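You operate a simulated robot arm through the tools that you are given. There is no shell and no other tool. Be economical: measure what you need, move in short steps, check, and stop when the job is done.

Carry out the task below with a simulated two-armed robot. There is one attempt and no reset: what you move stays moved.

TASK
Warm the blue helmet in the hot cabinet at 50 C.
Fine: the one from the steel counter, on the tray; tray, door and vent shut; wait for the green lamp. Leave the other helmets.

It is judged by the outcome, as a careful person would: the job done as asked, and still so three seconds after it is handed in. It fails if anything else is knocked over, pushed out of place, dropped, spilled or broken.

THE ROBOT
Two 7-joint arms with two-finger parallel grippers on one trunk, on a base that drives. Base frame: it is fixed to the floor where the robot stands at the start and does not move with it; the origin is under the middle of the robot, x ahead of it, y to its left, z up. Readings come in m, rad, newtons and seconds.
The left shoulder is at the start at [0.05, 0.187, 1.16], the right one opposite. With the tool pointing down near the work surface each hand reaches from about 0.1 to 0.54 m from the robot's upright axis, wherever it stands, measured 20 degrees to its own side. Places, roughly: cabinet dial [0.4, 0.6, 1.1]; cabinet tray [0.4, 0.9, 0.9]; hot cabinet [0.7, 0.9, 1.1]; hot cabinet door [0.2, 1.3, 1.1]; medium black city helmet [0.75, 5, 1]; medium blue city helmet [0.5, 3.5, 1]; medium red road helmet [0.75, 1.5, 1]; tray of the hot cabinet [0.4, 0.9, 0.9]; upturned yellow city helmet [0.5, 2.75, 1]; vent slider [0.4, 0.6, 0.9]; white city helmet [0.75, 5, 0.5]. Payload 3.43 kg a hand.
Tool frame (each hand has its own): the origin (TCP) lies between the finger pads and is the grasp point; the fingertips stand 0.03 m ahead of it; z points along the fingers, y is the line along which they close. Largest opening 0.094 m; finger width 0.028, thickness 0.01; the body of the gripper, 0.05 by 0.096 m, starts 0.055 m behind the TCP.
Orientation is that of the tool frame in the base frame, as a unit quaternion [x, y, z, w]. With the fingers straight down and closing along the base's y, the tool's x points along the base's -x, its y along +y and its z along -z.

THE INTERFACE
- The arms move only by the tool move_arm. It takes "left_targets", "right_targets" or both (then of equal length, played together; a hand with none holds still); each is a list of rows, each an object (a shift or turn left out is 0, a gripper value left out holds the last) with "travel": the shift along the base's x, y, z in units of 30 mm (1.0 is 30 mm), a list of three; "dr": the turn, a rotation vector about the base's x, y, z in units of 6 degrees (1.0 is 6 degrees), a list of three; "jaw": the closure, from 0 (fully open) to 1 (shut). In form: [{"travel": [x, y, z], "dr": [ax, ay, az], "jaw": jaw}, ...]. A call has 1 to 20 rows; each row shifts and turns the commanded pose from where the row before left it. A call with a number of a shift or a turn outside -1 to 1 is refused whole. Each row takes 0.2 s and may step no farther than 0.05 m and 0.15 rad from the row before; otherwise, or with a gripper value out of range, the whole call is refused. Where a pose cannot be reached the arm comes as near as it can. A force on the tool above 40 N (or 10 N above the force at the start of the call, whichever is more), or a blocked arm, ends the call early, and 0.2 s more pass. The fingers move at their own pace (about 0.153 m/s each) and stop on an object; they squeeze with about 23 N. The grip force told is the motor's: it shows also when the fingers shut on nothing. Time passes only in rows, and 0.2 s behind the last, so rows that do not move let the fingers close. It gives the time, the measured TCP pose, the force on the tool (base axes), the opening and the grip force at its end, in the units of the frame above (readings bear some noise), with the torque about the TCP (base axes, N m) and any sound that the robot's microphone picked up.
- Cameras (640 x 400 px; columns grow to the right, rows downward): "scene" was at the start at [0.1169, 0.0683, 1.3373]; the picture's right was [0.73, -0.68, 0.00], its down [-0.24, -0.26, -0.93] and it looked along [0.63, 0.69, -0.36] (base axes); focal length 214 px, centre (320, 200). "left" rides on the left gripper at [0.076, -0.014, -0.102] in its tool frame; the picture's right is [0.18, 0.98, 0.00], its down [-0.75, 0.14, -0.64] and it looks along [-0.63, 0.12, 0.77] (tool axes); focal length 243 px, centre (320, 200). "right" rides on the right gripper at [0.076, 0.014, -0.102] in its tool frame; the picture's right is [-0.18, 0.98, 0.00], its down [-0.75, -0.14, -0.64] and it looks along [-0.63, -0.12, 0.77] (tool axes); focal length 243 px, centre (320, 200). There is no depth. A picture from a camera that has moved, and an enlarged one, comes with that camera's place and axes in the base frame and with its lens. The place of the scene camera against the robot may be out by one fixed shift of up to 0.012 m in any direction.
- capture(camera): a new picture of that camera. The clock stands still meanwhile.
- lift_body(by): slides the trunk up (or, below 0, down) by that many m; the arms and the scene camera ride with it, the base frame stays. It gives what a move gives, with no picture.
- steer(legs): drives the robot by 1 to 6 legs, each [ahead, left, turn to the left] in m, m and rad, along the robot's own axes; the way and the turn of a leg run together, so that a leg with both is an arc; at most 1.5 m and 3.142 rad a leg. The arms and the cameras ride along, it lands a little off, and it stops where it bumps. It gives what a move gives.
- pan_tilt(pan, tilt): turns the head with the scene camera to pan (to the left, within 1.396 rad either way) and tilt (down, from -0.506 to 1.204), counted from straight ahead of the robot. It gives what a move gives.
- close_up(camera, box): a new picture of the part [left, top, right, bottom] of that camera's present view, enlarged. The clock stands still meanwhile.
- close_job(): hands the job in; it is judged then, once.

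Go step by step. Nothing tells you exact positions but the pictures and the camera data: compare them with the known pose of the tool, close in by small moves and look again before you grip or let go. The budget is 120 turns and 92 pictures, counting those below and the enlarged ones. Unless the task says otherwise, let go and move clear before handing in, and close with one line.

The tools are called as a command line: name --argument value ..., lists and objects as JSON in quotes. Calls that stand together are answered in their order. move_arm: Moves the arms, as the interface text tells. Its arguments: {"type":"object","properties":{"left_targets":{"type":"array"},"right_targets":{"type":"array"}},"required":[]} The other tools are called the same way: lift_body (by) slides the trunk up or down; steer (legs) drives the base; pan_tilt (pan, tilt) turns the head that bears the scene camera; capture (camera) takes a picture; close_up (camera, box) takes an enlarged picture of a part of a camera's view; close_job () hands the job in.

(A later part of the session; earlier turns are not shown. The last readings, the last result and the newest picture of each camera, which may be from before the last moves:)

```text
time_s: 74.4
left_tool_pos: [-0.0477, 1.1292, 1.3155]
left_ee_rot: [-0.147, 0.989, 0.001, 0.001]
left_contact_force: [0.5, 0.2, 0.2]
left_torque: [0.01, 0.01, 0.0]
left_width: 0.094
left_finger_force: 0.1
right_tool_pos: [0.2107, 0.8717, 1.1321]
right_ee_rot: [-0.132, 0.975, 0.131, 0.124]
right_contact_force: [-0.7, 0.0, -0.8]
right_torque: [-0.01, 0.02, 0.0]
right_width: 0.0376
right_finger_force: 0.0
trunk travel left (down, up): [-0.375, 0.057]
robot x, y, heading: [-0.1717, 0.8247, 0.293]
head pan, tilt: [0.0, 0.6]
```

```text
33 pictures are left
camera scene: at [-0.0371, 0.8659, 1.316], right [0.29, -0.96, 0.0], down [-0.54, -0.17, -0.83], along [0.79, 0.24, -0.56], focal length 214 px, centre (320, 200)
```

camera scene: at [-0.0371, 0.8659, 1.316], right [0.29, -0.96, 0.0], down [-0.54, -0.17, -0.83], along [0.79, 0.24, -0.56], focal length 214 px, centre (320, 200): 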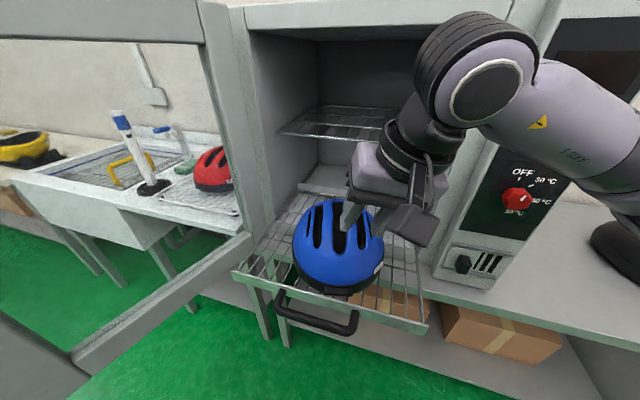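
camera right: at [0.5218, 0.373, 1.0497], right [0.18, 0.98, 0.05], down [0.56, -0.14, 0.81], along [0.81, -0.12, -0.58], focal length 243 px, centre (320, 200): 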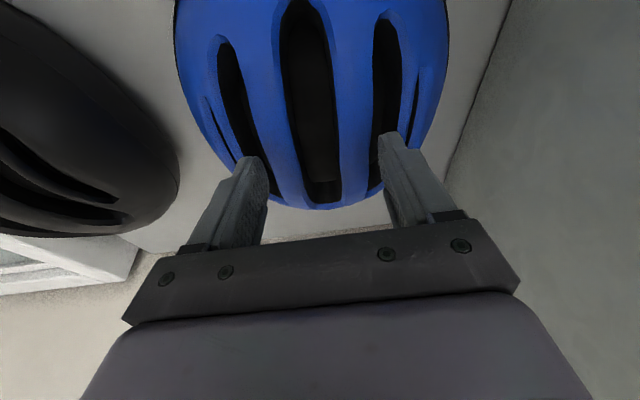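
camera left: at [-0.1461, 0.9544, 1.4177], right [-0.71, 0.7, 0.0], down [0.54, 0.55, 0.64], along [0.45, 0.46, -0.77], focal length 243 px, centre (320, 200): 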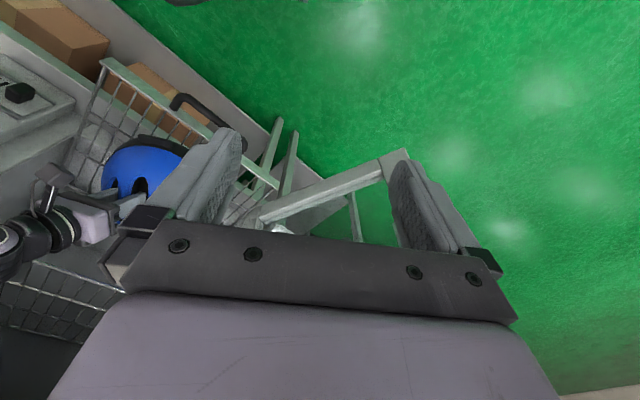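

The helmet stands on the tray. Next I bring the right hand, fingers apart, down in front of the tray handle (y≈0.944, x≈0.16, z≈0.88).

move_arm --right_targets '[{"travel": [-0.9, 0.3, 0], "jaw": 0.1}, {"travel": [-0.9, 0.4, 0]}, {"travel": [-0.9, 0.5, 0]}, {"travel": [-0.9, 0.5, 0]}, {"travel": [-0.5, 0.5, 0]}, {"travel": [0, 0.2, -0.9]}, {"travel": [0, 0, -0.9]}, {"travel": [0, 0, -0.9]}, {"travel": [0, 0, -0.9]}, {"travel": [0, 0, -0.9]}, {"travel": [0, 0, -0.9]}, {"travel": [0, 0, -0.9]}, {"travel": [0, 0, -0.9]}]'

capture --camera "scene"

capture --camera "right"

```text
time_s: 77.2
left_tool_pos: [-0.0486, 1.1306, 1.3146]
left_ee_rot: [-0.148, 0.989, 0.0, 0.0]
left_contact_force: [0.3, 0.2, -0.8]
left_torque: [-0.02, -0.01, -0.02]
left_width: 0.0942
left_finger_force: 0.0
right_tool_pos: [0.0873, 0.9448, 0.9163]
right_ee_rot: [-0.133, 0.974, 0.132, 0.124]
right_contact_force: [0.2, -0.2, -0.3]
right_torque: [-0.01, 0.0, 0.02]
right_width: 0.0845
right_finger_force: 0.1
trunk travel left (down, up): [-0.375, 0.057]
robot x, y, heading: [-0.1682, 0.8216, 0.294]
head pan, tilt: [0.0, 0.6]
```

```text
32 pictures are left
camera scene: at [-0.0367, 0.8658, 1.316], right [0.29, -0.96, 0.0], down [-0.54, -0.16, -0.83], along [0.79, 0.24, -0.56], focal length 214 px, centre (320, 200)
```

scene: 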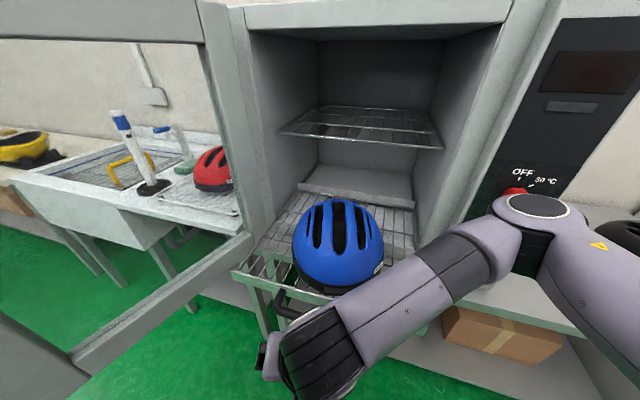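

```text
31 pictures are left
camera right: at [-0.0081, 0.9118, 0.9955], right [-0.11, 0.96, 0.27], down [0.61, -0.15, 0.78], along [0.78, 0.25, -0.57], focal length 243 px, centre (320, 200)
```

right: 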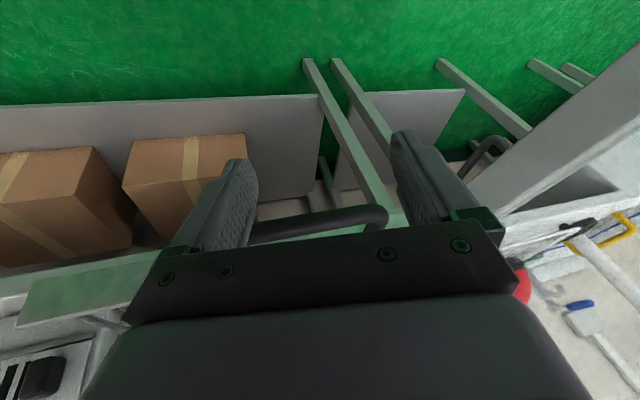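

The fingers stand in front of the handle bar (z≈0.89). I lower 30 mm and push ahead gently.

move_arm --right_targets '[{"travel": [0, 0, -0.6]}, {"travel": [0, 0, -0.4]}, {"travel": [0.5, 0, 0]}, {"travel": [0.5, 0, 0]}, {"travel": [0.5, 0, 0]}, {"travel": [0.5, 0, 0]}, {"travel": [0.5, 0, 0]}]'

capture --camera "scene"

```text
time_s: 78.8
left_tool_pos: [-0.0473, 1.1299, 1.3158]
left_ee_rot: [-0.148, 0.989, 0.0, 0.0]
left_contact_force: [-0.3, 1.0, 0.6]
left_torque: [-0.02, 0.0, -0.01]
left_width: 0.0941
left_finger_force: 0.2
right_tool_pos: [0.1622, 0.9446, 0.8879]
right_ee_rot: [-0.134, 0.974, 0.131, 0.125]
right_contact_force: [0.6, -0.4, -0.6]
right_torque: [-0.01, 0.01, -0.01]
right_width: 0.0845
right_finger_force: 0.0
trunk travel left (down, up): [-0.375, 0.057]
robot x, y, heading: [-0.1744, 0.8237, 0.295]
head pan, tilt: [0.0, 0.6]
```

```text
30 pictures are left
camera scene: at [-0.0367, 0.8657, 1.316], right [0.29, -0.96, 0.0], down [-0.54, -0.16, -0.83], along [0.79, 0.24, -0.56], focal length 214 px, centre (320, 200)
```

scene: 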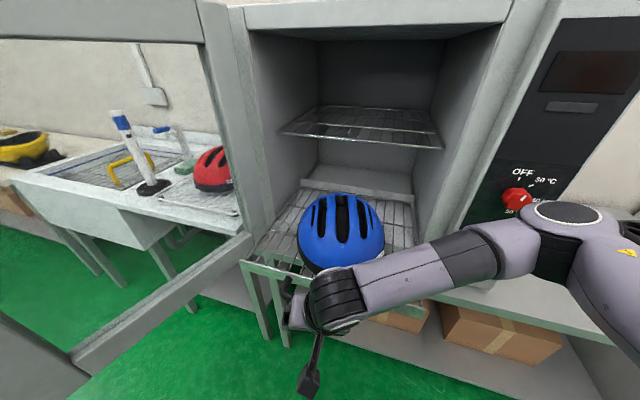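

The tray is sliding in with little force. I continue.

move_arm --right_targets '[{"travel": [0.5, 0, 0]}, {"travel": [0.5, 0, 0]}, {"travel": [0.5, 0, 0]}, {"travel": [0.5, 0, 0]}, {"travel": [0.5, 0, 0]}, {"travel": [0.5, 0, 0]}]'

capture --camera "scene"

```text
time_s: 80.2
left_tool_pos: [-0.048, 1.1296, 1.3152]
left_ee_rot: [-0.147, 0.989, 0.0, 0.0]
left_contact_force: [-0.9, 1.6, -0.2]
left_torque: [0.01, -0.01, 0.0]
left_width: 0.094
left_finger_force: 0.1
right_tool_pos: [0.2517, 0.9436, 0.8868]
right_ee_rot: [-0.134, 0.974, 0.131, 0.124]
right_contact_force: [-0.4, -0.1, -1.0]
right_torque: [0.02, 0.01, -0.03]
right_width: 0.0844
right_finger_force: 0.0
trunk travel left (down, up): [-0.375, 0.057]
robot x, y, heading: [-0.1718, 0.8223, 0.297]
head pan, tilt: [0.0, 0.6]
```

```text
29 pictures are left
camera scene: at [-0.0366, 0.8657, 1.3159], right [0.29, -0.96, 0.0], down [-0.54, -0.16, -0.82], along [0.79, 0.24, -0.57], focal length 214 px, centre (320, 200)
```

scene: 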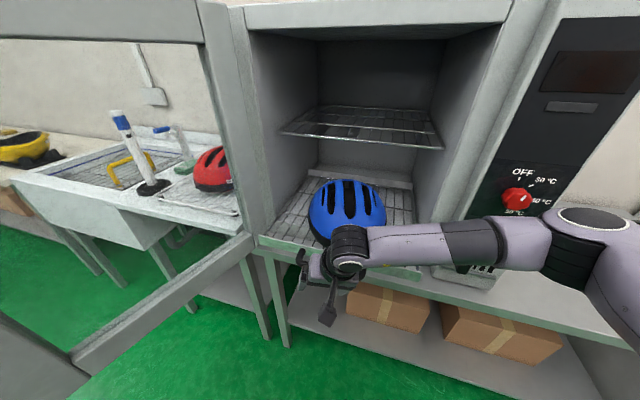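

Still free. I go on in two smaller pushes, watching the arm's clearance from the panel.

move_arm --right_targets '[{"travel": [0.5, 0, 0]}, {"travel": [0.5, 0, 0]}, {"travel": [0.5, 0, 0]}, {"travel": [0, 0, 0]}]'

capture --camera "scene"

```text
time_s: 81.2
left_tool_pos: [-0.0491, 1.1306, 1.3161]
left_ee_rot: [-0.147, 0.989, -0.001, -0.001]
left_contact_force: [0.0, 0.4, -0.4]
left_torque: [-0.05, -0.01, 0.02]
left_width: 0.094
left_finger_force: 0.0
right_tool_pos: [0.2981, 0.9442, 0.8856]
right_ee_rot: [-0.133, 0.975, 0.131, 0.124]
right_contact_force: [0.1, 0.3, -1.5]
right_torque: [0.04, 0.0, 0.0]
right_width: 0.0843
right_finger_force: 0.1
trunk travel left (down, up): [-0.375, 0.057]
robot x, y, heading: [-0.1728, 0.8223, 0.301]
head pan, tilt: [0.0, 0.6]
```

```text
28 pictures are left
camera scene: at [-0.0368, 0.8658, 1.316], right [0.29, -0.96, 0.0], down [-0.54, -0.16, -0.83], along [0.79, 0.24, -0.56], focal length 214 px, centre (320, 200)
```

scene: 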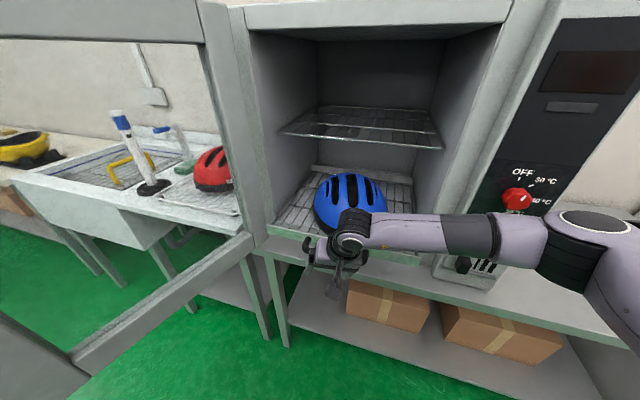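

Nearly in. I push on gently until it stops.

move_arm --right_targets '[{"travel": [0.4, 0, 0]}, {"travel": [0.4, 0, 0]}, {"travel": [0.4, 0, 0]}, {"travel": [0.4, 0, 0]}, {"travel": [0, 0, 0]}]'

capture --camera "scene"

```text
time_s: 82.4
left_tool_pos: [-0.048, 1.1294, 1.3153]
left_ee_rot: [-0.147, 0.989, 0.0, 0.0]
left_contact_force: [0.4, 0.4, -0.3]
left_torque: [0.0, 0.0, -0.01]
left_width: 0.0939
left_finger_force: 0.1
right_tool_pos: [0.3451, 0.9445, 0.8856]
right_ee_rot: [-0.133, 0.974, 0.132, 0.124]
right_contact_force: [0.1, 0.3, 0.6]
right_torque: [0.01, -0.01, 0.0]
right_width: 0.0846
right_finger_force: 0.1
trunk travel left (down, up): [-0.375, 0.057]
robot x, y, heading: [-0.171, 0.8203, 0.298]
head pan, tilt: [0.0, 0.6]
```

```text
27 pictures are left
camera scene: at [-0.0368, 0.8658, 1.316], right [0.29, -0.96, 0.0], down [-0.54, -0.16, -0.83], along [0.79, 0.24, -0.56], focal length 214 px, centre (320, 200)
```

scene: 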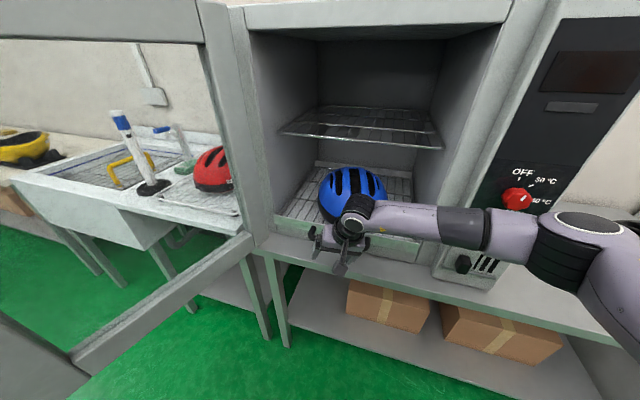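

It is still moving freely; I continue a bit more until resistance.

move_arm --right_targets '[{"travel": [0.4, 0, 0]}, {"travel": [0.4, 0, 0]}, {"travel": [0.4, 0, 0]}, {"travel": [0, 0, 0]}]'

close_up --camera "scene" --box '[240, 130, 560, 300]'

```text
time_s: 83.4
left_tool_pos: [-0.0475, 1.1305, 1.3159]
left_ee_rot: [-0.146, 0.989, -0.001, 0.0]
left_contact_force: [0.3, 0.2, -0.7]
left_torque: [-0.02, 0.01, 0.0]
left_width: 0.0942
left_finger_force: 0.1
right_tool_pos: [0.3807, 0.944, 0.8853]
right_ee_rot: [-0.134, 0.974, 0.131, 0.125]
right_contact_force: [0.5, -0.4, 0.1]
right_torque: [0.03, 0.01, -0.01]
right_width: 0.0844
right_finger_force: 0.1
trunk travel left (down, up): [-0.375, 0.057]
robot x, y, heading: [-0.1724, 0.8245, 0.294]
head pan, tilt: [0.0, 0.6]
```

```text
2.00 times, centred on (400, 215) of scene
camera zoom: at [-0.0368, 0.8658, 1.3159], right [0.29, -0.96, 0.0], down [-0.54, -0.16, -0.83], along [0.79, 0.24, -0.56], focal length 429 px, centre (160, 170)
```

zoom: 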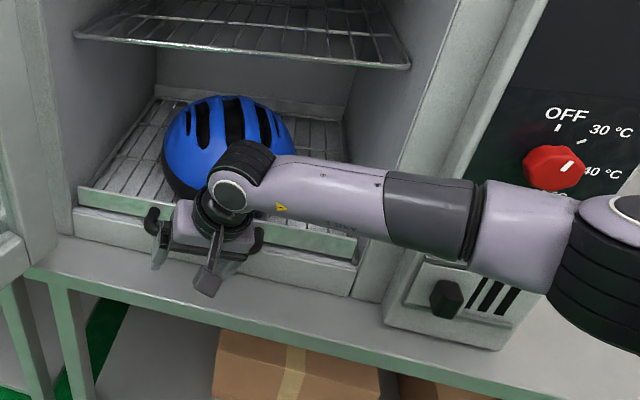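

The bar is just at the sill with the handle still proud; I push further until it stops.

move_arm --right_targets '[{"travel": [0.4, 0, 0]}, {"travel": [0.4, 0, 0]}, {"travel": [0.4, 0, 0]}, {"travel": [0.4, 0, 0]}, {"travel": [0, 0, 0]}]'

close_up --camera "scene" --box '[240, 130, 560, 300]'

```text
time_s: 84.5
left_tool_pos: [-0.0507, 1.1289, 1.3169]
left_ee_rot: [-0.147, 0.989, 0.0, 0.001]
left_contact_force: [0.8, -0.3, -0.5]
left_torque: [0.01, 0.03, -0.01]
left_width: 0.0939
left_finger_force: 0.0
right_tool_pos: [0.4193, 0.9432, 0.886]
right_ee_rot: [-0.133, 0.976, 0.13, 0.112]
right_contact_force: [-13.4, -6.1, 10.8]
right_torque: [-0.57, 0.17, -0.7]
right_width: 0.0837
right_finger_force: 0.0
trunk travel left (down, up): [-0.375, 0.057]
robot x, y, heading: [-0.1756, 0.8228, 0.295]
head pan, tilt: [0.0, 0.6]
stopped in row 5 (right hand): the force on the tool passed its limit at 44 N (the readings are from after the stop); the commanded pose is now the measured one
```

```text
2.00 times, centred on (400, 215) of scene
camera zoom: at [-0.0397, 0.8647, 1.3165], right [0.29, -0.96, 0.0], down [-0.54, -0.16, -0.83], along [0.79, 0.24, -0.56], focal length 429 px, centre (160, 170)
```

zoom: 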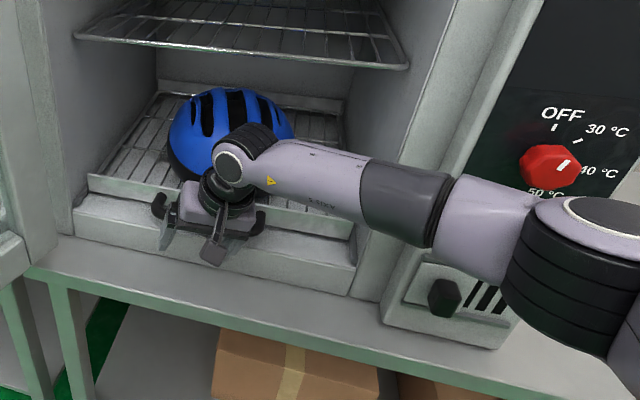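

The fingertips have met the sill. I back off a little, raise 20 mm and push the handle again.

move_arm --right_targets '[{"travel": [-0.4, 0, 0]}, {"travel": [0, 0, 0.5]}, {"travel": [0, 0, 0.3]}, {"travel": [0.4, 0, 0]}, {"travel": [0.3, 0, 0]}, {"travel": [0.3, 0, 0]}, {"travel": [0.3, 0, 0]}]'

close_up --camera "scene" --box '[240, 130, 560, 300]'

```text
time_s: 86.0
left_tool_pos: [-0.051, 1.1288, 1.3156]
left_ee_rot: [-0.148, 0.989, 0.0, 0.002]
left_contact_force: [0.3, 0.7, -0.2]
left_torque: [0.01, 0.02, 0.01]
left_width: 0.094
left_finger_force: 0.0
right_tool_pos: [0.4285, 0.9455, 0.9059]
right_ee_rot: [-0.132, 0.977, 0.13, 0.101]
right_contact_force: [-16.7, -5.2, 6.4]
right_torque: [-0.49, 0.01, -0.91]
right_width: 0.0837
right_finger_force: 0.0
trunk travel left (down, up): [-0.375, 0.057]
robot x, y, heading: [-0.1711, 0.8216, 0.297]
head pan, tilt: [0.0, 0.6]
stopped in row 7 (right hand): the force on the tool passed its limit at 49 N (the readings are from after the stop); the commanded pose is now the measured one
```

```text
2.00 times, centred on (400, 215) of scene
camera zoom: at [-0.0398, 0.8648, 1.3163], right [0.29, -0.96, 0.0], down [-0.54, -0.16, -0.83], along [0.79, 0.24, -0.56], focal length 429 px, centre (160, 170)
```

zoom: 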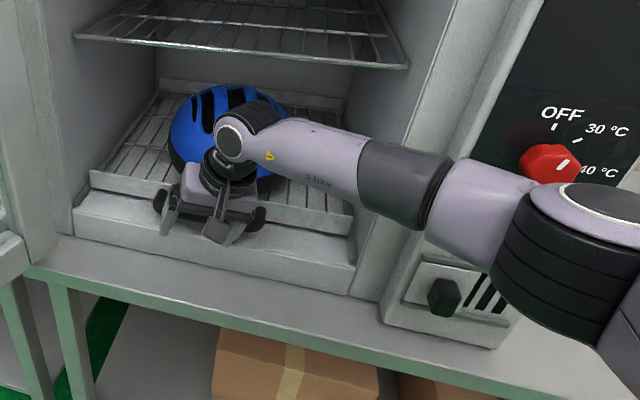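

The force is now on the handle itself, so the tray may be home. I withdraw the hand and look.

move_arm --right_targets '[{"travel": [-0.6, 0, 0]}, {"travel": [-0.8, 0, 0.2]}, {"travel": [-0.9, 0, 0.4]}, {"travel": [-0.9, 0, 0.6]}, {"travel": [-0.9, -0.2, 0.8]}, {"travel": [-0.9, -0.3, 0.8]}, {"travel": [-0.9, -0.3, 0.8]}, {"travel": [-0.5, -0.5, 0.8]}, {"travel": [0, -0.5, 0.8]}]'

capture --camera "scene"

```text
time_s: 88.0
left_tool_pos: [-0.0503, 1.13, 1.3156]
left_ee_rot: [-0.147, 0.989, 0.0, 0.001]
left_contact_force: [0.0, -0.3, 0.0]
left_torque: [0.02, 0.0, -0.03]
left_width: 0.0941
left_finger_force: 0.2
right_tool_pos: [0.2387, 0.8911, 1.0607]
right_ee_rot: [-0.132, 0.978, 0.129, 0.102]
right_contact_force: [0.9, 0.3, -1.0]
right_torque: [-0.02, -0.01, 0.05]
right_width: 0.0847
right_finger_force: 0.0
trunk travel left (down, up): [-0.375, 0.057]
robot x, y, heading: [-0.1734, 0.8219, 0.289]
head pan, tilt: [0.0, 0.6]
```

```text
23 pictures are left
camera scene: at [-0.0382, 0.8649, 1.3159], right [0.29, -0.96, 0.0], down [-0.54, -0.16, -0.83], along [0.79, 0.24, -0.56], focal length 214 px, centre (320, 200)
```

scene: 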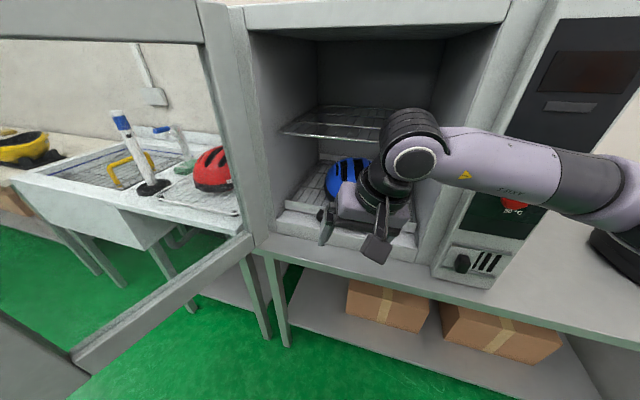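

I back the base away and take one overall look at tray, door and panel.

steer --legs '[[-0.2, 0, 0]]'

move_arm --right_targets '[{"travel": [-0.5, -0.9, 0.5]}, {"travel": [-0.5, -0.9, 0.5]}, {"travel": [-0.5, -0.9, 0.5]}, {"travel": [0, -0.9, 0.5]}, {"travel": [0, -0.9, 0.5]}, {"travel": [0, -0.9, 0]}]'

capture --camera "scene"

```text
time_s: 89.6
left_tool_pos: [-0.2426, 1.0704, 1.3155]
left_ee_rot: [-0.147, 0.989, 0.0, 0.0]
left_contact_force: [-1.2, -0.2, 0.2]
left_torque: [0.03, -0.04, 0.0]
left_width: 0.094
left_finger_force: 0.0
right_tool_pos: [0.0453, 0.8323, 1.0599]
right_ee_rot: [-0.132, 0.977, 0.129, 0.104]
right_contact_force: [0.1, 0.2, 0.0]
right_torque: [-0.03, -0.01, 0.01]
right_width: 0.0846
right_finger_force: 0.1
trunk travel left (down, up): [-0.375, 0.057]
robot x, y, heading: [-0.3663, 0.7616, 0.296]
head pan, tilt: [0.0, 0.6]
```

```text
time_s: 91.0
left_tool_pos: [-0.2424, 1.0696, 1.3158]
left_ee_rot: [-0.148, 0.989, 0.0, 0.0]
left_contact_force: [0.0, -0.6, 0.7]
left_torque: [0.02, -0.01, -0.01]
left_width: 0.0938
left_finger_force: 0.0
right_tool_pos: [0.0011, 0.6687, 1.1363]
right_ee_rot: [-0.132, 0.977, 0.13, 0.103]
right_contact_force: [-0.4, 0.9, 0.0]
right_torque: [0.01, 0.01, 0.03]
right_width: 0.0848
right_finger_force: 0.1
trunk travel left (down, up): [-0.375, 0.057]
robot x, y, heading: [-0.3662, 0.7615, 0.295]
head pan, tilt: [0.0, 0.6]
```

```text
22 pictures are left
camera scene: at [-0.2312, 0.8059, 1.316], right [0.29, -0.96, 0.0], down [-0.54, -0.16, -0.83], along [0.79, 0.24, -0.56], focal length 214 px, centre (320, 200)
```

scene: 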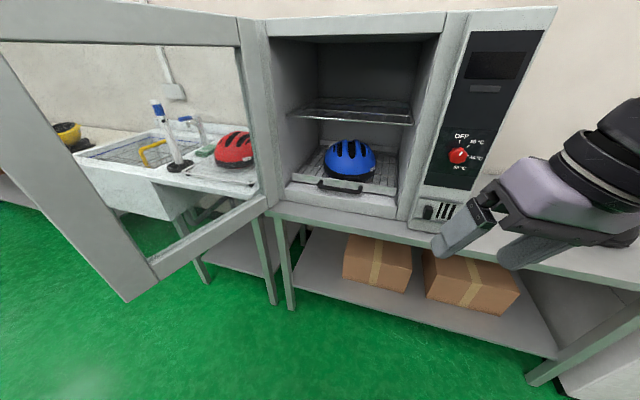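

close_up --camera "scene" --box '[270, 110, 500, 230]'

```text
2.78 times, centred on (385, 170) of scene
camera zoom: at [-0.2312, 0.8059, 1.316], right [0.29, -0.96, 0.0], down [-0.54, -0.16, -0.83], along [0.79, 0.24, -0.56], focal length 597 px, centre (139, 284)
```

zoom: 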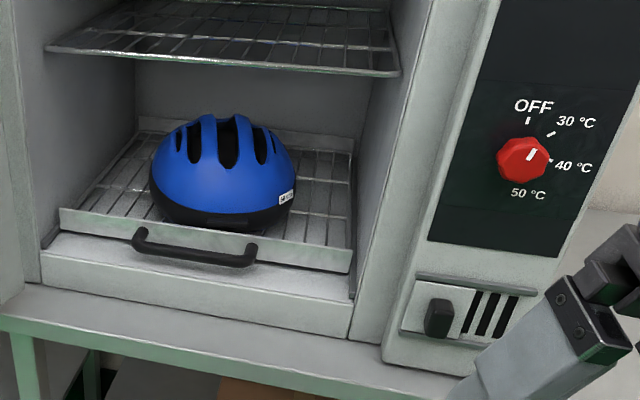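

The tray sits behind the sill with its handle inside the door plane. Next the dial: I turn the right hand to point horizontally at the panel.

move_arm --right_targets '[{"dr": [0, -0.917, -0.275]}, {"dr": [0, -0.917, -0.275]}, {"dr": [0, -0.917, -0.275]}, {"dr": [0, -0.917, -0.275]}, {"dr": [0, -0.917, -0.275]}, {"dr": [0, -0.917, -0.275]}, {"dr": [0, -0.917, -0.275]}, {"dr": [0, -0.917, -0.275]}, {"dr": [0, -0.917, -0.275]}, {"dr": [0, -0.917, -0.275]}, {"dr": [0, -0.917, -0.275]}, {"dr": [0, -0.917, -0.275]}, {"dr": [0, -0.917, -0.275]}, {"dr": [0, -0.917, -0.275]}]'

pan_tilt --pan -0.45 --tilt 0.4

capture --camera "scene"

```text
time_s: 94.0
left_tool_pos: [-0.2422, 1.0715, 1.3156]
left_ee_rot: [-0.146, 0.989, -0.001, 0.0]
left_contact_force: [0.2, 0.0, 0.2]
left_torque: [-0.02, 0.0, 0.0]
left_width: 0.0938
left_finger_force: 0.1
right_tool_pos: [0.0578, 0.7254, 1.1823]
right_ee_rot: [0.001, 0.707, -0.002, 0.708]
right_contact_force: [0.0, 0.4, -0.2]
right_torque: [0.01, 0.0, 0.0]
right_width: 0.0849
right_finger_force: 0.0
right hand out of reach, approached as far as the arm can: row 4, 5, 6, 7, 8, 9, 10, 11, 12
trunk travel left (down, up): [-0.375, 0.057]
robot x, y, heading: [-0.3683, 0.7631, 0.293]
head pan, tilt: [0.0, 0.6]
```

```text
time_s: 94.9
left_tool_pos: [-0.2422, 1.0715, 1.3148]
left_ee_rot: [-0.147, 0.989, 0.0, 0.0]
left_contact_force: [0.2, -0.4, -0.6]
left_torque: [-0.01, 0.01, 0.01]
left_width: 0.0939
left_finger_force: 0.1
right_tool_pos: [0.0571, 0.7256, 1.1834]
right_ee_rot: [0.001, 0.707, -0.002, 0.707]
right_contact_force: [-1.0, -1.5, -0.5]
right_torque: [-0.01, -0.01, 0.02]
right_width: 0.0844
right_finger_force: 0.2
trunk travel left (down, up): [-0.375, 0.057]
robot x, y, heading: [-0.3644, 0.7633, 0.292]
head pan, tilt: [-0.45, 0.4]
```

```text
20 pictures are left
camera scene: at [-0.2241, 0.7666, 1.3341], right [-0.15, -0.99, 0.0], down [-0.38, 0.06, -0.92], along [0.91, -0.14, -0.39], focal length 214 px, centre (320, 200)
```

scene: 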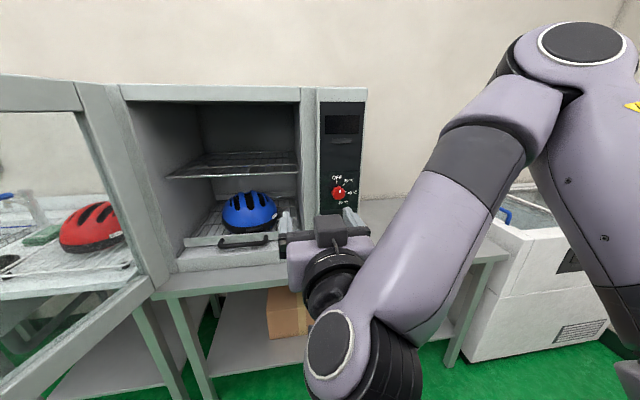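

The hand is level now. I zoom in on the dial to read its pointer and locate it.

close_up --camera "scene" --box '[310, 160, 380, 220]'

```text
6.67 times, centred on (345, 190) of scene
camera zoom: at [-0.2241, 0.7666, 1.3341], right [-0.15, -0.99, 0.0], down [-0.38, 0.06, -0.92], along [0.91, -0.14, -0.39], focal length 1430 px, centre (153, 267)
```

zoom: 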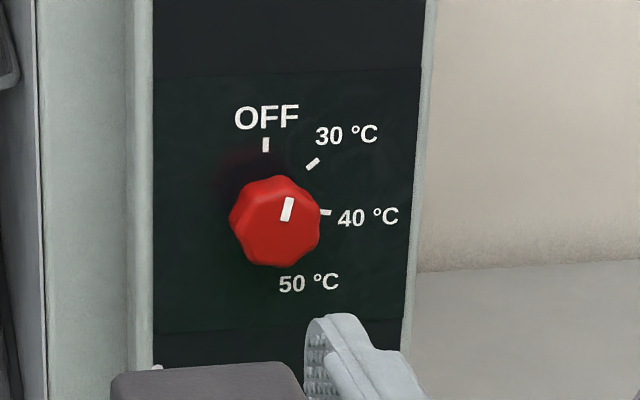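

The pointer stands just past OFF (≈12°); 50 °C lies near 135°, clockwise. The knob axis is at about y 0.616, z 1.095, face x≈0.375. I drive nearer, roll the hand back 60° and line up before the knob.

steer --legs '[[0.13, 0, 0]]'

move_arm --right_targets '[{"travel": [0, -0.5, -0.3], "dr": [-1, 0, 0]}, {"travel": [0, -0.5, -0.3], "dr": [-1, 0, 0]}, {"travel": [0, -0.5, -0.3], "dr": [-1, 0, 0]}, {"travel": [0, -0.5, -0.3], "dr": [-1, 0, 0]}, {"travel": [0.4, -0.5, -0.3], "dr": [-1, 0, 0]}, {"travel": [0.4, -0.5, -0.3], "dr": [-1, 0, 0]}, {"travel": [0.5, -0.5, -0.3], "dr": [-1, 0, 0]}, {"travel": [0.5, -0.5, -0.3], "dr": [-1, 0, 0]}, {"travel": [0.5, -0.5, -0.3], "dr": [-1, 0, 0]}, {"travel": [0.5, -0.4, -0.3], "dr": [-1, 0, 0]}]'

capture --camera "right"

capture --camera "scene"

```text
time_s: 96.2
left_tool_pos: [-0.1174, 1.109, 1.3157]
left_ee_rot: [-0.148, 0.989, 0.0, 0.0]
left_contact_force: [0.9, 0.2, 0.2]
left_torque: [0.0, 0.02, 0.01]
left_width: 0.0939
left_finger_force: 0.0
right_tool_pos: [0.1813, 0.7622, 1.1836]
right_ee_rot: [-0.001, 0.708, -0.002, 0.707]
right_contact_force: [-0.1, -0.3, 0.0]
right_torque: [0.01, -0.01, -0.05]
right_width: 0.0848
right_finger_force: 0.0
trunk travel left (down, up): [-0.375, 0.057]
robot x, y, heading: [-0.2432, 0.798, 0.299]
head pan, tilt: [-0.45, 0.4]
```

```text
time_s: 98.4
left_tool_pos: [-0.1182, 1.1091, 1.3157]
left_ee_rot: [-0.147, 0.989, 0.001, 0.0]
left_contact_force: [-0.1, -0.4, 0.4]
left_torque: [-0.04, 0.04, 0.02]
left_width: 0.0941
left_finger_force: 0.1
right_tool_pos: [0.2775, 0.7003, 1.1196]
right_ee_rot: [-0.354, 0.612, -0.357, 0.611]
right_contact_force: [-1.1, 0.0, -0.2]
right_torque: [-0.05, 0.0, 0.01]
right_width: 0.0845
right_finger_force: 0.0
right hand out of reach, approached as far as the arm can: row 1, 2, 3, 4, 8, 9, 10
trunk travel left (down, up): [-0.375, 0.057]
robot x, y, heading: [-0.2435, 0.8021, 0.292]
head pan, tilt: [-0.45, 0.4]
```

```text
18 pictures are left
camera right: at [0.1756, 0.6425, 1.0705], right [0.0, 0.65, -0.76], down [-0.64, 0.59, 0.5], along [0.77, 0.49, 0.42], focal length 243 px, centre (320, 200)
```

right: 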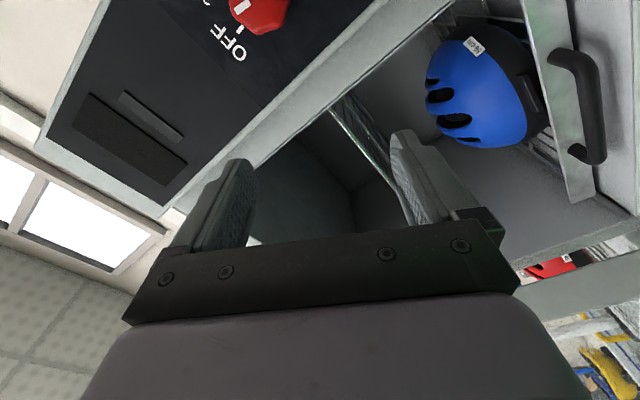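

```text
17 pictures are left
camera scene: at [-0.1005, 0.8046, 1.3342], right [-0.15, -0.99, 0.0], down [-0.38, 0.06, -0.92], along [0.91, -0.14, -0.39], focal length 214 px, centre (320, 200)
```

scene: 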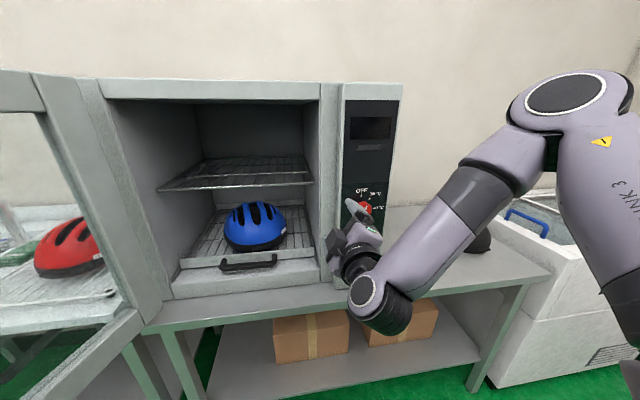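

The arm is too folded from here. I shift the base to the right and slightly back so the hand comes before the knob (y≈0.618, z≈1.10).

steer --legs '[[-0.06, -0.08, 0]]'

move_arm --right_targets '[{"travel": [0.3, 0.3, -0.4]}, {"travel": [0.3, 0.2, -0.2]}, {"travel": [0, 0, 0]}]'

capture --camera "right"

```text
time_s: 99.7
left_tool_pos: [-0.1532, 1.0153, 1.3156]
left_ee_rot: [-0.148, 0.989, 0.001, 0.0]
left_contact_force: [0.6, 0.3, -0.2]
left_torque: [0.02, -0.04, -0.02]
left_width: 0.0941
left_finger_force: 0.1
right_tool_pos: [0.2441, 0.6072, 1.1202]
right_ee_rot: [-0.353, 0.612, -0.355, 0.612]
right_contact_force: [0.2, -0.2, 0.3]
right_torque: [0.0, 0.01, 0.01]
right_width: 0.0847
right_finger_force: 0.1
trunk travel left (down, up): [-0.375, 0.057]
robot x, y, heading: [-0.278, 0.7082, 0.299]
head pan, tilt: [-0.45, 0.4]
```

```text
time_s: 100.5
left_tool_pos: [-0.1522, 1.0148, 1.3141]
left_ee_rot: [-0.148, 0.989, -0.001, 0.0]
left_contact_force: [0.4, -0.2, 0.3]
left_torque: [0.02, 0.02, -0.01]
left_width: 0.094
left_finger_force: 0.1
right_tool_pos: [0.262, 0.6218, 1.1021]
right_ee_rot: [-0.354, 0.613, -0.355, 0.611]
right_contact_force: [-0.4, 0.0, 0.0]
right_torque: [-0.01, -0.02, 0.0]
right_width: 0.0846
right_finger_force: 0.1
trunk travel left (down, up): [-0.375, 0.057]
robot x, y, heading: [-0.274, 0.7052, 0.297]
head pan, tilt: [-0.45, 0.4]
```

```text
16 pictures are left
camera right: at [0.159, 0.5643, 1.0531], right [0.0, 0.65, -0.76], down [-0.64, 0.59, 0.5], along [0.77, 0.48, 0.42], focal length 243 px, centre (320, 200)
```

right: 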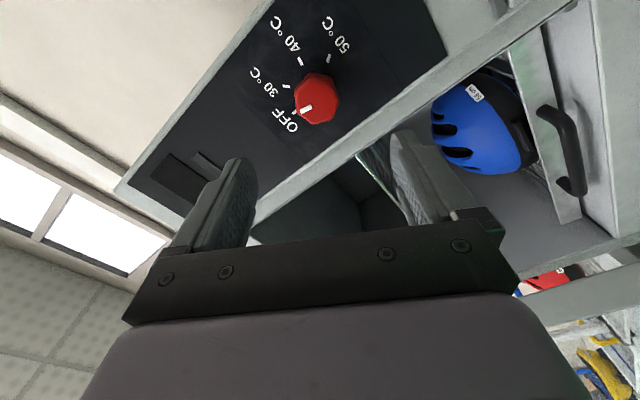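

The knob is centred at y≈0.612, z≈1.100, straight ahead. I advance around it and check forces.

move_arm --right_targets '[{"travel": [0.5, -0.3, -0.03]}, {"travel": [0.8, 0, 0]}, {"travel": [0.8, 0, 0]}, {"travel": [0.7, 0, 0]}, {"travel": [0.6, 0, 0]}, {"travel": [0, 0, 0]}]'

capture --camera "right"

```text
time_s: 101.9
left_tool_pos: [-0.1544, 1.0141, 1.3156]
left_ee_rot: [-0.148, 0.989, 0.0, 0.0]
left_contact_force: [-0.5, -0.4, 0.5]
left_torque: [-0.03, 0.03, 0.0]
left_width: 0.0935
left_finger_force: 0.0
right_tool_pos: [0.3572, 0.6386, 1.1151]
right_ee_rot: [-0.353, 0.615, -0.355, 0.609]
right_contact_force: [0.1, 0.1, -0.3]
right_torque: [0.03, -0.03, 0.0]
right_width: 0.0843
right_finger_force: 0.1
right hand out of reach, approached as far as the arm can: row 1, 2, 3, 4, 5
trunk travel left (down, up): [-0.375, 0.057]
robot x, y, heading: [-0.2777, 0.7044, 0.298]
head pan, tilt: [-0.45, 0.4]
```

```text
15 pictures are left
camera right: at [0.2538, 0.5814, 1.0679], right [0.0, 0.65, -0.76], down [-0.63, 0.59, 0.5], along [0.77, 0.48, 0.41], focal length 243 px, centre (320, 200)
```

right: 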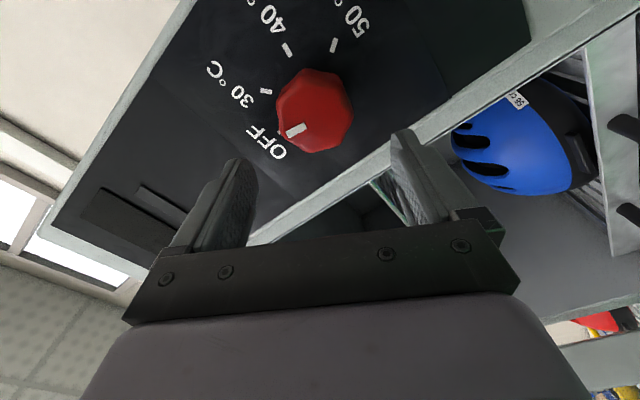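

The arm falls short of the commanded spot at this roll. I back off a little and unroll 24° to ease the wrist, then line up again.

move_arm --right_targets '[{"travel": [-0.9, 0, 0]}, {"travel": [-0.5, 0, 0], "dr": [1, 0, 0]}, {"dr": [1, 0, 0]}, {"dr": [1, 0, 0]}, {"dr": [1, 0, 0]}, {"travel": [0, 0, 0]}]'

```text
time_s: 103.3
left_tool_pos: [-0.1531, 1.0154, 1.3152]
left_ee_rot: [-0.148, 0.989, -0.001, 0.0]
left_contact_force: [0.0, 0.3, 0.6]
left_torque: [-0.02, -0.04, 0.01]
left_width: 0.094
left_finger_force: 0.2
right_tool_pos: [0.3141, 0.6397, 1.1171]
right_ee_rot: [-0.217, 0.674, -0.219, 0.671]
right_contact_force: [0.0, -0.2, 0.0]
right_torque: [-0.02, 0.02, -0.02]
right_width: 0.0843
right_finger_force: 0.2
trunk travel left (down, up): [-0.375, 0.057]
robot x, y, heading: [-0.2752, 0.7089, 0.299]
head pan, tilt: [-0.45, 0.4]
```

move_arm --right_targets '[{"travel": [0, -0.45, -0.28]}, {"travel": [0, -0.45, -0.28]}, {"travel": [0, 0, 0]}]'

```text
time_s: 104.1
left_tool_pos: [-0.1523, 1.0142, 1.3161]
left_ee_rot: [-0.147, 0.989, 0.0, -0.001]
left_contact_force: [0.8, 0.3, 0.8]
left_torque: [0.0, 0.03, -0.01]
left_width: 0.0941
left_finger_force: 0.1
right_tool_pos: [0.314, 0.6339, 1.1125]
right_ee_rot: [-0.218, 0.674, -0.222, 0.671]
right_contact_force: [0.3, 0.4, 0.2]
right_torque: [-0.02, 0.0, -0.01]
right_width: 0.0848
right_finger_force: 0.0
right hand out of reach, approached as far as the arm can: row 1, 2
trunk travel left (down, up): [-0.375, 0.057]
robot x, y, heading: [-0.2787, 0.7082, 0.29]
head pan, tilt: [-0.45, 0.4]
```

The wrist is awkward at this heading. I back off, square the robot to the cabinet, and re-aim the hand.

steer --legs '[[-0.08, 0, 0], [0, 0, -0.295], [0, 0.078, 0], [0.11, 0, 0]]'

move_arm --right_targets '[{"travel": [0, 0.7, -0.1], "dr": [0, 0, 0.7]}, {"travel": [0, 0.8, -0.1], "dr": [0, 0, 0.7]}, {"travel": [0, 0.8, -0.1], "dr": [0, 0, 0.7]}, {"travel": [0, 0.8, -0.1], "dr": [0, 0, 0.7]}, {"travel": [0, 0, 0]}]'

```text
time_s: 107.9
left_tool_pos: [-0.0351, 1.0212, 1.3161]
left_ee_rot: [0.0, 1.0, -0.001, 0.0]
left_contact_force: [0.6, 0.3, 0.0]
left_torque: [0.02, 0.04, 0.01]
left_width: 0.0943
left_finger_force: 0.1
right_tool_pos: [0.3012, 0.5192, 1.1126]
right_ee_rot: [-0.117, 0.699, -0.317, 0.63]
right_contact_force: [0.1, -0.2, 0.3]
right_torque: [0.02, -0.05, -0.02]
right_width: 0.0844
right_finger_force: 0.0
trunk travel left (down, up): [-0.375, 0.057]
robot x, y, heading: [-0.2425, 0.7622, 0.003]
head pan, tilt: [-0.45, 0.4]
```

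```text
time_s: 109.1
left_tool_pos: [-0.0349, 1.02, 1.3161]
left_ee_rot: [-0.001, 1.0, 0.0, 0.0]
left_contact_force: [0.4, -0.1, -0.2]
left_torque: [-0.02, 0.02, 0.02]
left_width: 0.0941
left_finger_force: 0.0
right_tool_pos: [0.297, 0.632, 1.1129]
right_ee_rot: [-0.215, 0.676, -0.222, 0.669]
right_contact_force: [0.5, -1.0, 0.1]
right_torque: [0.02, 0.03, 0.02]
right_width: 0.0845
right_finger_force: 0.1
right hand out of reach, approached as far as the arm can: row 1, 2, 3, 4
trunk travel left (down, up): [-0.375, 0.057]
robot x, y, heading: [-0.2425, 0.7621, 0.001]
head pan, tilt: [-0.45, 0.4]
```

Still at a joint limit, likely the wrist with the shoulder so high. I lower the trunk 0.12 m while raising the hand to match.

lift_body --by -0.12

move_arm --right_targets '[{"travel": [0, 0, 0.8]}, {"travel": [0, 0, 0.8]}, {"travel": [0, 0, 0.8]}, {"travel": [0, -0.3, 0.8]}, {"travel": [0, -0.3, 0.35]}, {"travel": [0, 0, 0]}]'

```text
time_s: 110.6
left_tool_pos: [-0.0357, 1.0213, 1.1959]
left_ee_rot: [0.0, 1.0, 0.0, 0.0]
left_contact_force: [-0.8, 0.4, 0.1]
left_torque: [0.0, -0.01, 0.01]
left_width: 0.0942
left_finger_force: 0.0
right_tool_pos: [0.2961, 0.6321, 0.9931]
right_ee_rot: [-0.215, 0.676, -0.223, 0.669]
right_contact_force: [0.1, -0.1, 0.1]
right_torque: [0.01, 0.01, 0.0]
right_width: 0.0847
right_finger_force: 0.1
trunk travel left (down, up): [-0.255, 0.177]
robot x, y, heading: [-0.2449, 0.7637, -0.0]
head pan, tilt: [-0.45, 0.4]
```

```text
time_s: 112.0
left_tool_pos: [-0.0351, 1.0224, 1.196]
left_ee_rot: [0.0, 1.0, -0.001, 0.001]
left_contact_force: [-0.5, -0.6, 0.0]
left_torque: [0.02, 0.03, 0.01]
left_width: 0.094
left_finger_force: 0.1
right_tool_pos: [0.2966, 0.6154, 1.0992]
right_ee_rot: [-0.216, 0.676, -0.224, 0.669]
right_contact_force: [-0.1, -0.1, 0.6]
right_torque: [-0.02, 0.03, -0.02]
right_width: 0.0846
right_finger_force: 0.1
trunk travel left (down, up): [-0.255, 0.177]
robot x, y, heading: [-0.2475, 0.7669, 0.002]
head pan, tilt: [-0.45, 0.4]
```

Reachable now. I roll back to −60° and advance around the knob.

move_arm --right_targets '[{"dr": [-1, 0, 0]}, {"dr": [-1, 0, 0]}, {"dr": [-1, 0, 0]}, {"dr": [-1, 0, 0]}, {"travel": [0, -0.1, 0]}, {"travel": [0.6, 0, 0]}, {"travel": [0.6, 0, 0]}, {"travel": [0.6, 0, 0]}, {"travel": [0.6, 0, 0]}, {"travel": [0, 0, 0]}]'

capture --camera "right"

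```text
time_s: 114.2
left_tool_pos: [-0.0355, 1.0212, 1.1956]
left_ee_rot: [0.0, 1.0, -0.001, 0.001]
left_contact_force: [0.0, 0.3, 0.2]
left_torque: [0.0, -0.01, 0.0]
left_width: 0.0939
left_finger_force: 0.0
right_tool_pos: [0.37, 0.6113, 1.0992]
right_ee_rot: [-0.35, 0.614, -0.359, 0.609]
right_contact_force: [0.7, 0.0, 0.3]
right_torque: [0.02, -0.02, 0.01]
right_width: 0.0847
right_finger_force: 0.0
trunk travel left (down, up): [-0.255, 0.177]
robot x, y, heading: [-0.2423, 0.7639, 0.002]
head pan, tilt: [-0.45, 0.4]
```

```text
14 pictures are left
camera right: at [0.2666, 0.5549, 1.0498], right [0.01, 0.65, -0.76], down [-0.63, 0.59, 0.5], along [0.77, 0.48, 0.42], focal length 243 px, centre (320, 200)
```

right: 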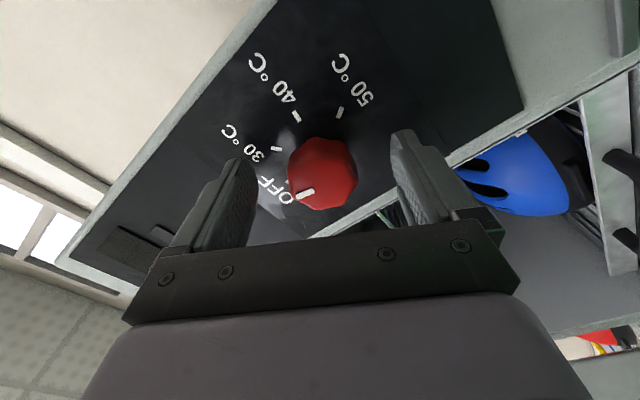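

The knob sits between the fingers. I grip it and turn it clockwise by 120° in small steps.

move_arm --right_targets '[{"jaw": 1.0}, {"jaw": 1.0}, {"dr": [1, 0, 0]}, {"dr": [1, 0, 0]}, {"dr": [1, 0, 0]}, {"dr": [1, 0, 0]}, {"dr": [1, 0, 0]}, {"dr": [1, 0, 0]}, {"dr": [1, 0, 0]}, {"dr": [1, 0, 0]}]'

capture --camera "right"

```text
time_s: 116.4
left_tool_pos: [-0.0348, 1.0214, 1.1949]
left_ee_rot: [-0.001, 1.0, -0.001, 0.0]
left_contact_force: [0.3, -0.5, -0.7]
left_torque: [-0.01, -0.03, -0.01]
left_width: 0.0938
left_finger_force: 0.2
right_tool_pos: [0.3705, 0.6151, 1.0968]
right_ee_rot: [-0.074, 0.709, -0.076, 0.697]
right_contact_force: [-5.3, 13.1, -15.2]
right_torque: [-0.05, -0.59, 0.42]
right_width: 0.0413
right_finger_force: 45.1
trunk travel left (down, up): [-0.255, 0.177]
robot x, y, heading: [-0.2427, 0.7648, -0.001]
head pan, tilt: [-0.45, 0.4]
```

```text
13 pictures are left
camera right: at [0.2663, 0.613, 1.0221], right [0.0, 1.0, -0.03], down [-0.63, 0.02, 0.78], along [0.78, 0.01, 0.63], focal length 243 px, centre (320, 200)
```

right: 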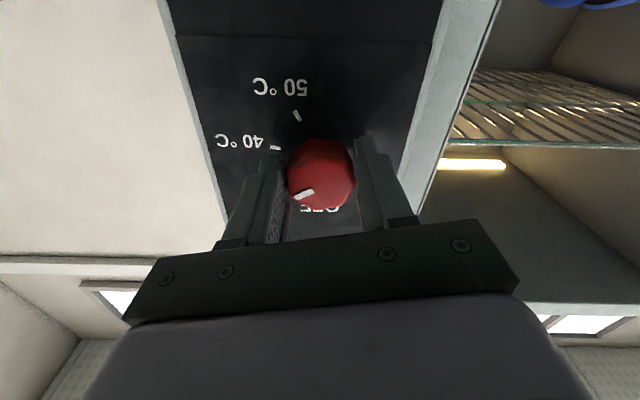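

The knob turns and the cabinet light is on. I ease the side load and turn on by another 72°.

move_arm --right_targets '[{"travel": [0, 0.14, -0.1]}, {"dr": [1, 0, 0]}, {"dr": [1, 0, 0]}, {"dr": [1, 0, 0]}, {"dr": [1, 0, 0]}, {"dr": [1, 0, 0]}, {"dr": [1, 0, 0]}, {"dr": [1, 0, 0]}, {"dr": [1, 0, 0]}, {"dr": [1, 0, 0]}, {"dr": [1, 0, 0]}, {"dr": [1, 0, 0]}, {"dr": [1, 0, 0]}]'

capture --camera "right"

```text
time_s: 119.2
left_tool_pos: [-0.0353, 1.0225, 1.1955]
left_ee_rot: [-0.001, 1.0, -0.001, 0.0]
left_contact_force: [-0.3, -0.5, -0.7]
left_torque: [-0.01, 0.0, 0.0]
left_width: 0.0938
left_finger_force: 0.1
right_tool_pos: [0.3697, 0.6181, 1.097]
right_ee_rot: [0.352, 0.617, 0.354, 0.609]
right_contact_force: [11.4, 13.7, 13.0]
right_torque: [-0.05, -0.05, 0.44]
right_width: 0.0414
right_finger_force: 44.7
trunk travel left (down, up): [-0.255, 0.177]
robot x, y, heading: [-0.2415, 0.7616, 0.004]
head pan, tilt: [-0.45, 0.4]
```

```text
12 pictures are left
camera right: at [0.2667, 0.6902, 1.0744], right [0.0, 0.33, 0.94], down [-0.63, -0.73, 0.26], along [0.77, -0.6, 0.21], focal length 243 px, centre (320, 200)
```

right: 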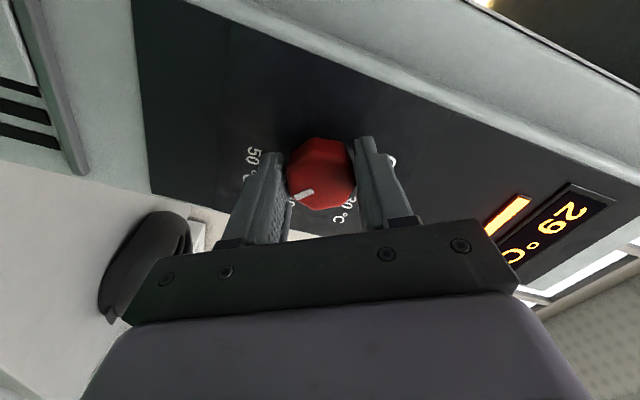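

The display shows 29 °C with the amber lamp. I release, back off and read the pointer.

move_arm --right_targets '[{"jaw": 0.1}, {"jaw": 0.1}, {"travel": [-0.9, 0, 0]}, {"travel": [-0.9, 0, 0]}, {"travel": [-0.9, 0, 0], "dr": [-1, 0, 0]}, {"travel": [-0.9, 0.8, 0], "dr": [-1, 0, 0]}, {"travel": [0, 0.9, 0], "dr": [-1, 0, 0]}, {"travel": [0, 0.9, 0], "dr": [-1, 0, 0]}, {"travel": [0, 0.5, -0.8], "dr": [-1, 0, 0]}, {"travel": [0, 0, -0.8], "dr": [-1, 0, 0]}, {"travel": [0, 0, -0.8], "dr": [-1, 0, 0]}]'

close_up --camera "scene" --box '[300, 130, 460, 270]'

```text
time_s: 121.6
left_tool_pos: [-0.0345, 1.0208, 1.1972]
left_ee_rot: [0.0, 1.0, -0.001, 0.0]
left_contact_force: [0.3, -0.2, 0.8]
left_torque: [0.02, 0.01, 0.0]
left_width: 0.0941
left_finger_force: 0.0
right_tool_pos: [0.2628, 0.7085, 1.0233]
right_ee_rot: [0.111, 0.703, 0.109, 0.694]
right_contact_force: [-1.0, 0.1, -0.1]
right_torque: [-0.02, 0.03, 0.01]
right_width: 0.0847
right_finger_force: 0.0
trunk travel left (down, up): [-0.255, 0.177]
robot x, y, heading: [-0.2469, 0.7684, 0.002]
head pan, tilt: [-0.45, 0.4]
```

```text
2.86 times, centred on (380, 200) of scene
camera zoom: at [-0.1065, 0.7229, 1.2142], right [-0.43, -0.9, 0.0], down [-0.35, 0.17, -0.92], along [0.83, -0.4, -0.39], focal length 613 px, centre (149, 200)
```

zoom: 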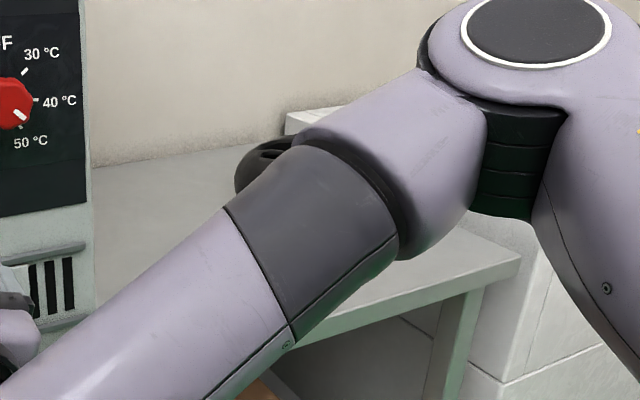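

The pointer seems close to 50. I pan to the panel for a sharper reading, with the vent as well.

pan_tilt --pan -0.15 --tilt 0.35

close_up --camera "scene" --box '[290, 160, 390, 250]'

```text
time_s: 122.4
left_tool_pos: [-0.035, 1.021, 1.1956]
left_ee_rot: [0.0, 1.0, 0.0, 0.0]
left_contact_force: [0.4, 0.4, 0.1]
left_torque: [0.0, -0.04, -0.01]
left_width: 0.094
left_finger_force: 0.0
right_tool_pos: [0.2617, 0.7087, 1.0244]
right_ee_rot: [0.111, 0.703, 0.109, 0.694]
right_contact_force: [0.3, 0.4, -0.6]
right_torque: [-0.04, -0.02, 0.02]
right_width: 0.0845
right_finger_force: 0.1
trunk travel left (down, up): [-0.255, 0.177]
robot x, y, heading: [-0.2439, 0.7635, 0.003]
head pan, tilt: [-0.15, 0.351]
```

```text
4.44 times, centred on (340, 205) of scene
camera zoom: at [-0.0979, 0.7491, 1.2187], right [-0.15, -0.99, 0.0], down [-0.34, 0.05, -0.94], along [0.93, -0.14, -0.34], focal length 953 px, centre (231, 178)
```

zoom: 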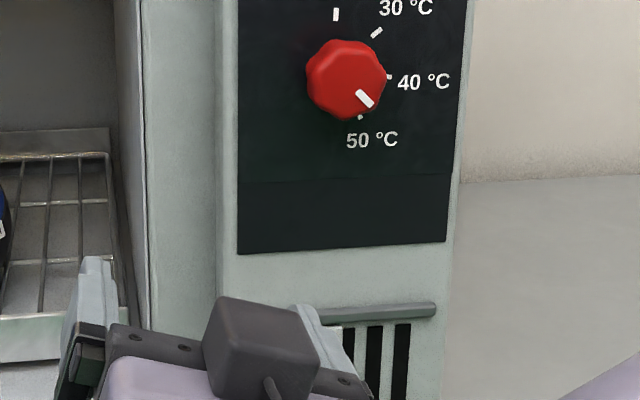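

Pointer reads about 135° while the 50 °C tick is near 148°, so about 13° more is needed. I go back, grip and turn a bit further.

move_arm --right_targets '[{"travel": [0, 0, 0.8]}, {"travel": [0, -0.5, 0.8]}, {"travel": [0, -0.9, 0.8]}, {"travel": [0, -0.9, 0.03]}, {"travel": [0, -0.76, 0]}, {"travel": [0.8, 0, 0]}, {"travel": [0.8, 0, 0]}, {"travel": [0.8, 0, 0]}, {"travel": [0.8, 0, 0]}, {"travel": [0.38, 0, 0]}, {"travel": [0, 0, 0]}]'

```text
time_s: 124.8
left_tool_pos: [-0.0348, 1.0199, 1.1941]
left_ee_rot: [-0.001, 1.0, 0.0, 0.0]
left_contact_force: [0.5, 0.5, -0.9]
left_torque: [-0.02, 0.0, 0.02]
left_width: 0.0938
left_finger_force: 0.1
right_tool_pos: [0.369, 0.6162, 1.0974]
right_ee_rot: [0.112, 0.703, 0.107, 0.694]
right_contact_force: [-0.3, 0.9, -0.3]
right_torque: [0.02, 0.01, 0.02]
right_width: 0.0845
right_finger_force: 0.1
trunk travel left (down, up): [-0.255, 0.177]
robot x, y, heading: [-0.2443, 0.7637, 0.004]
head pan, tilt: [-0.15, 0.351]
```

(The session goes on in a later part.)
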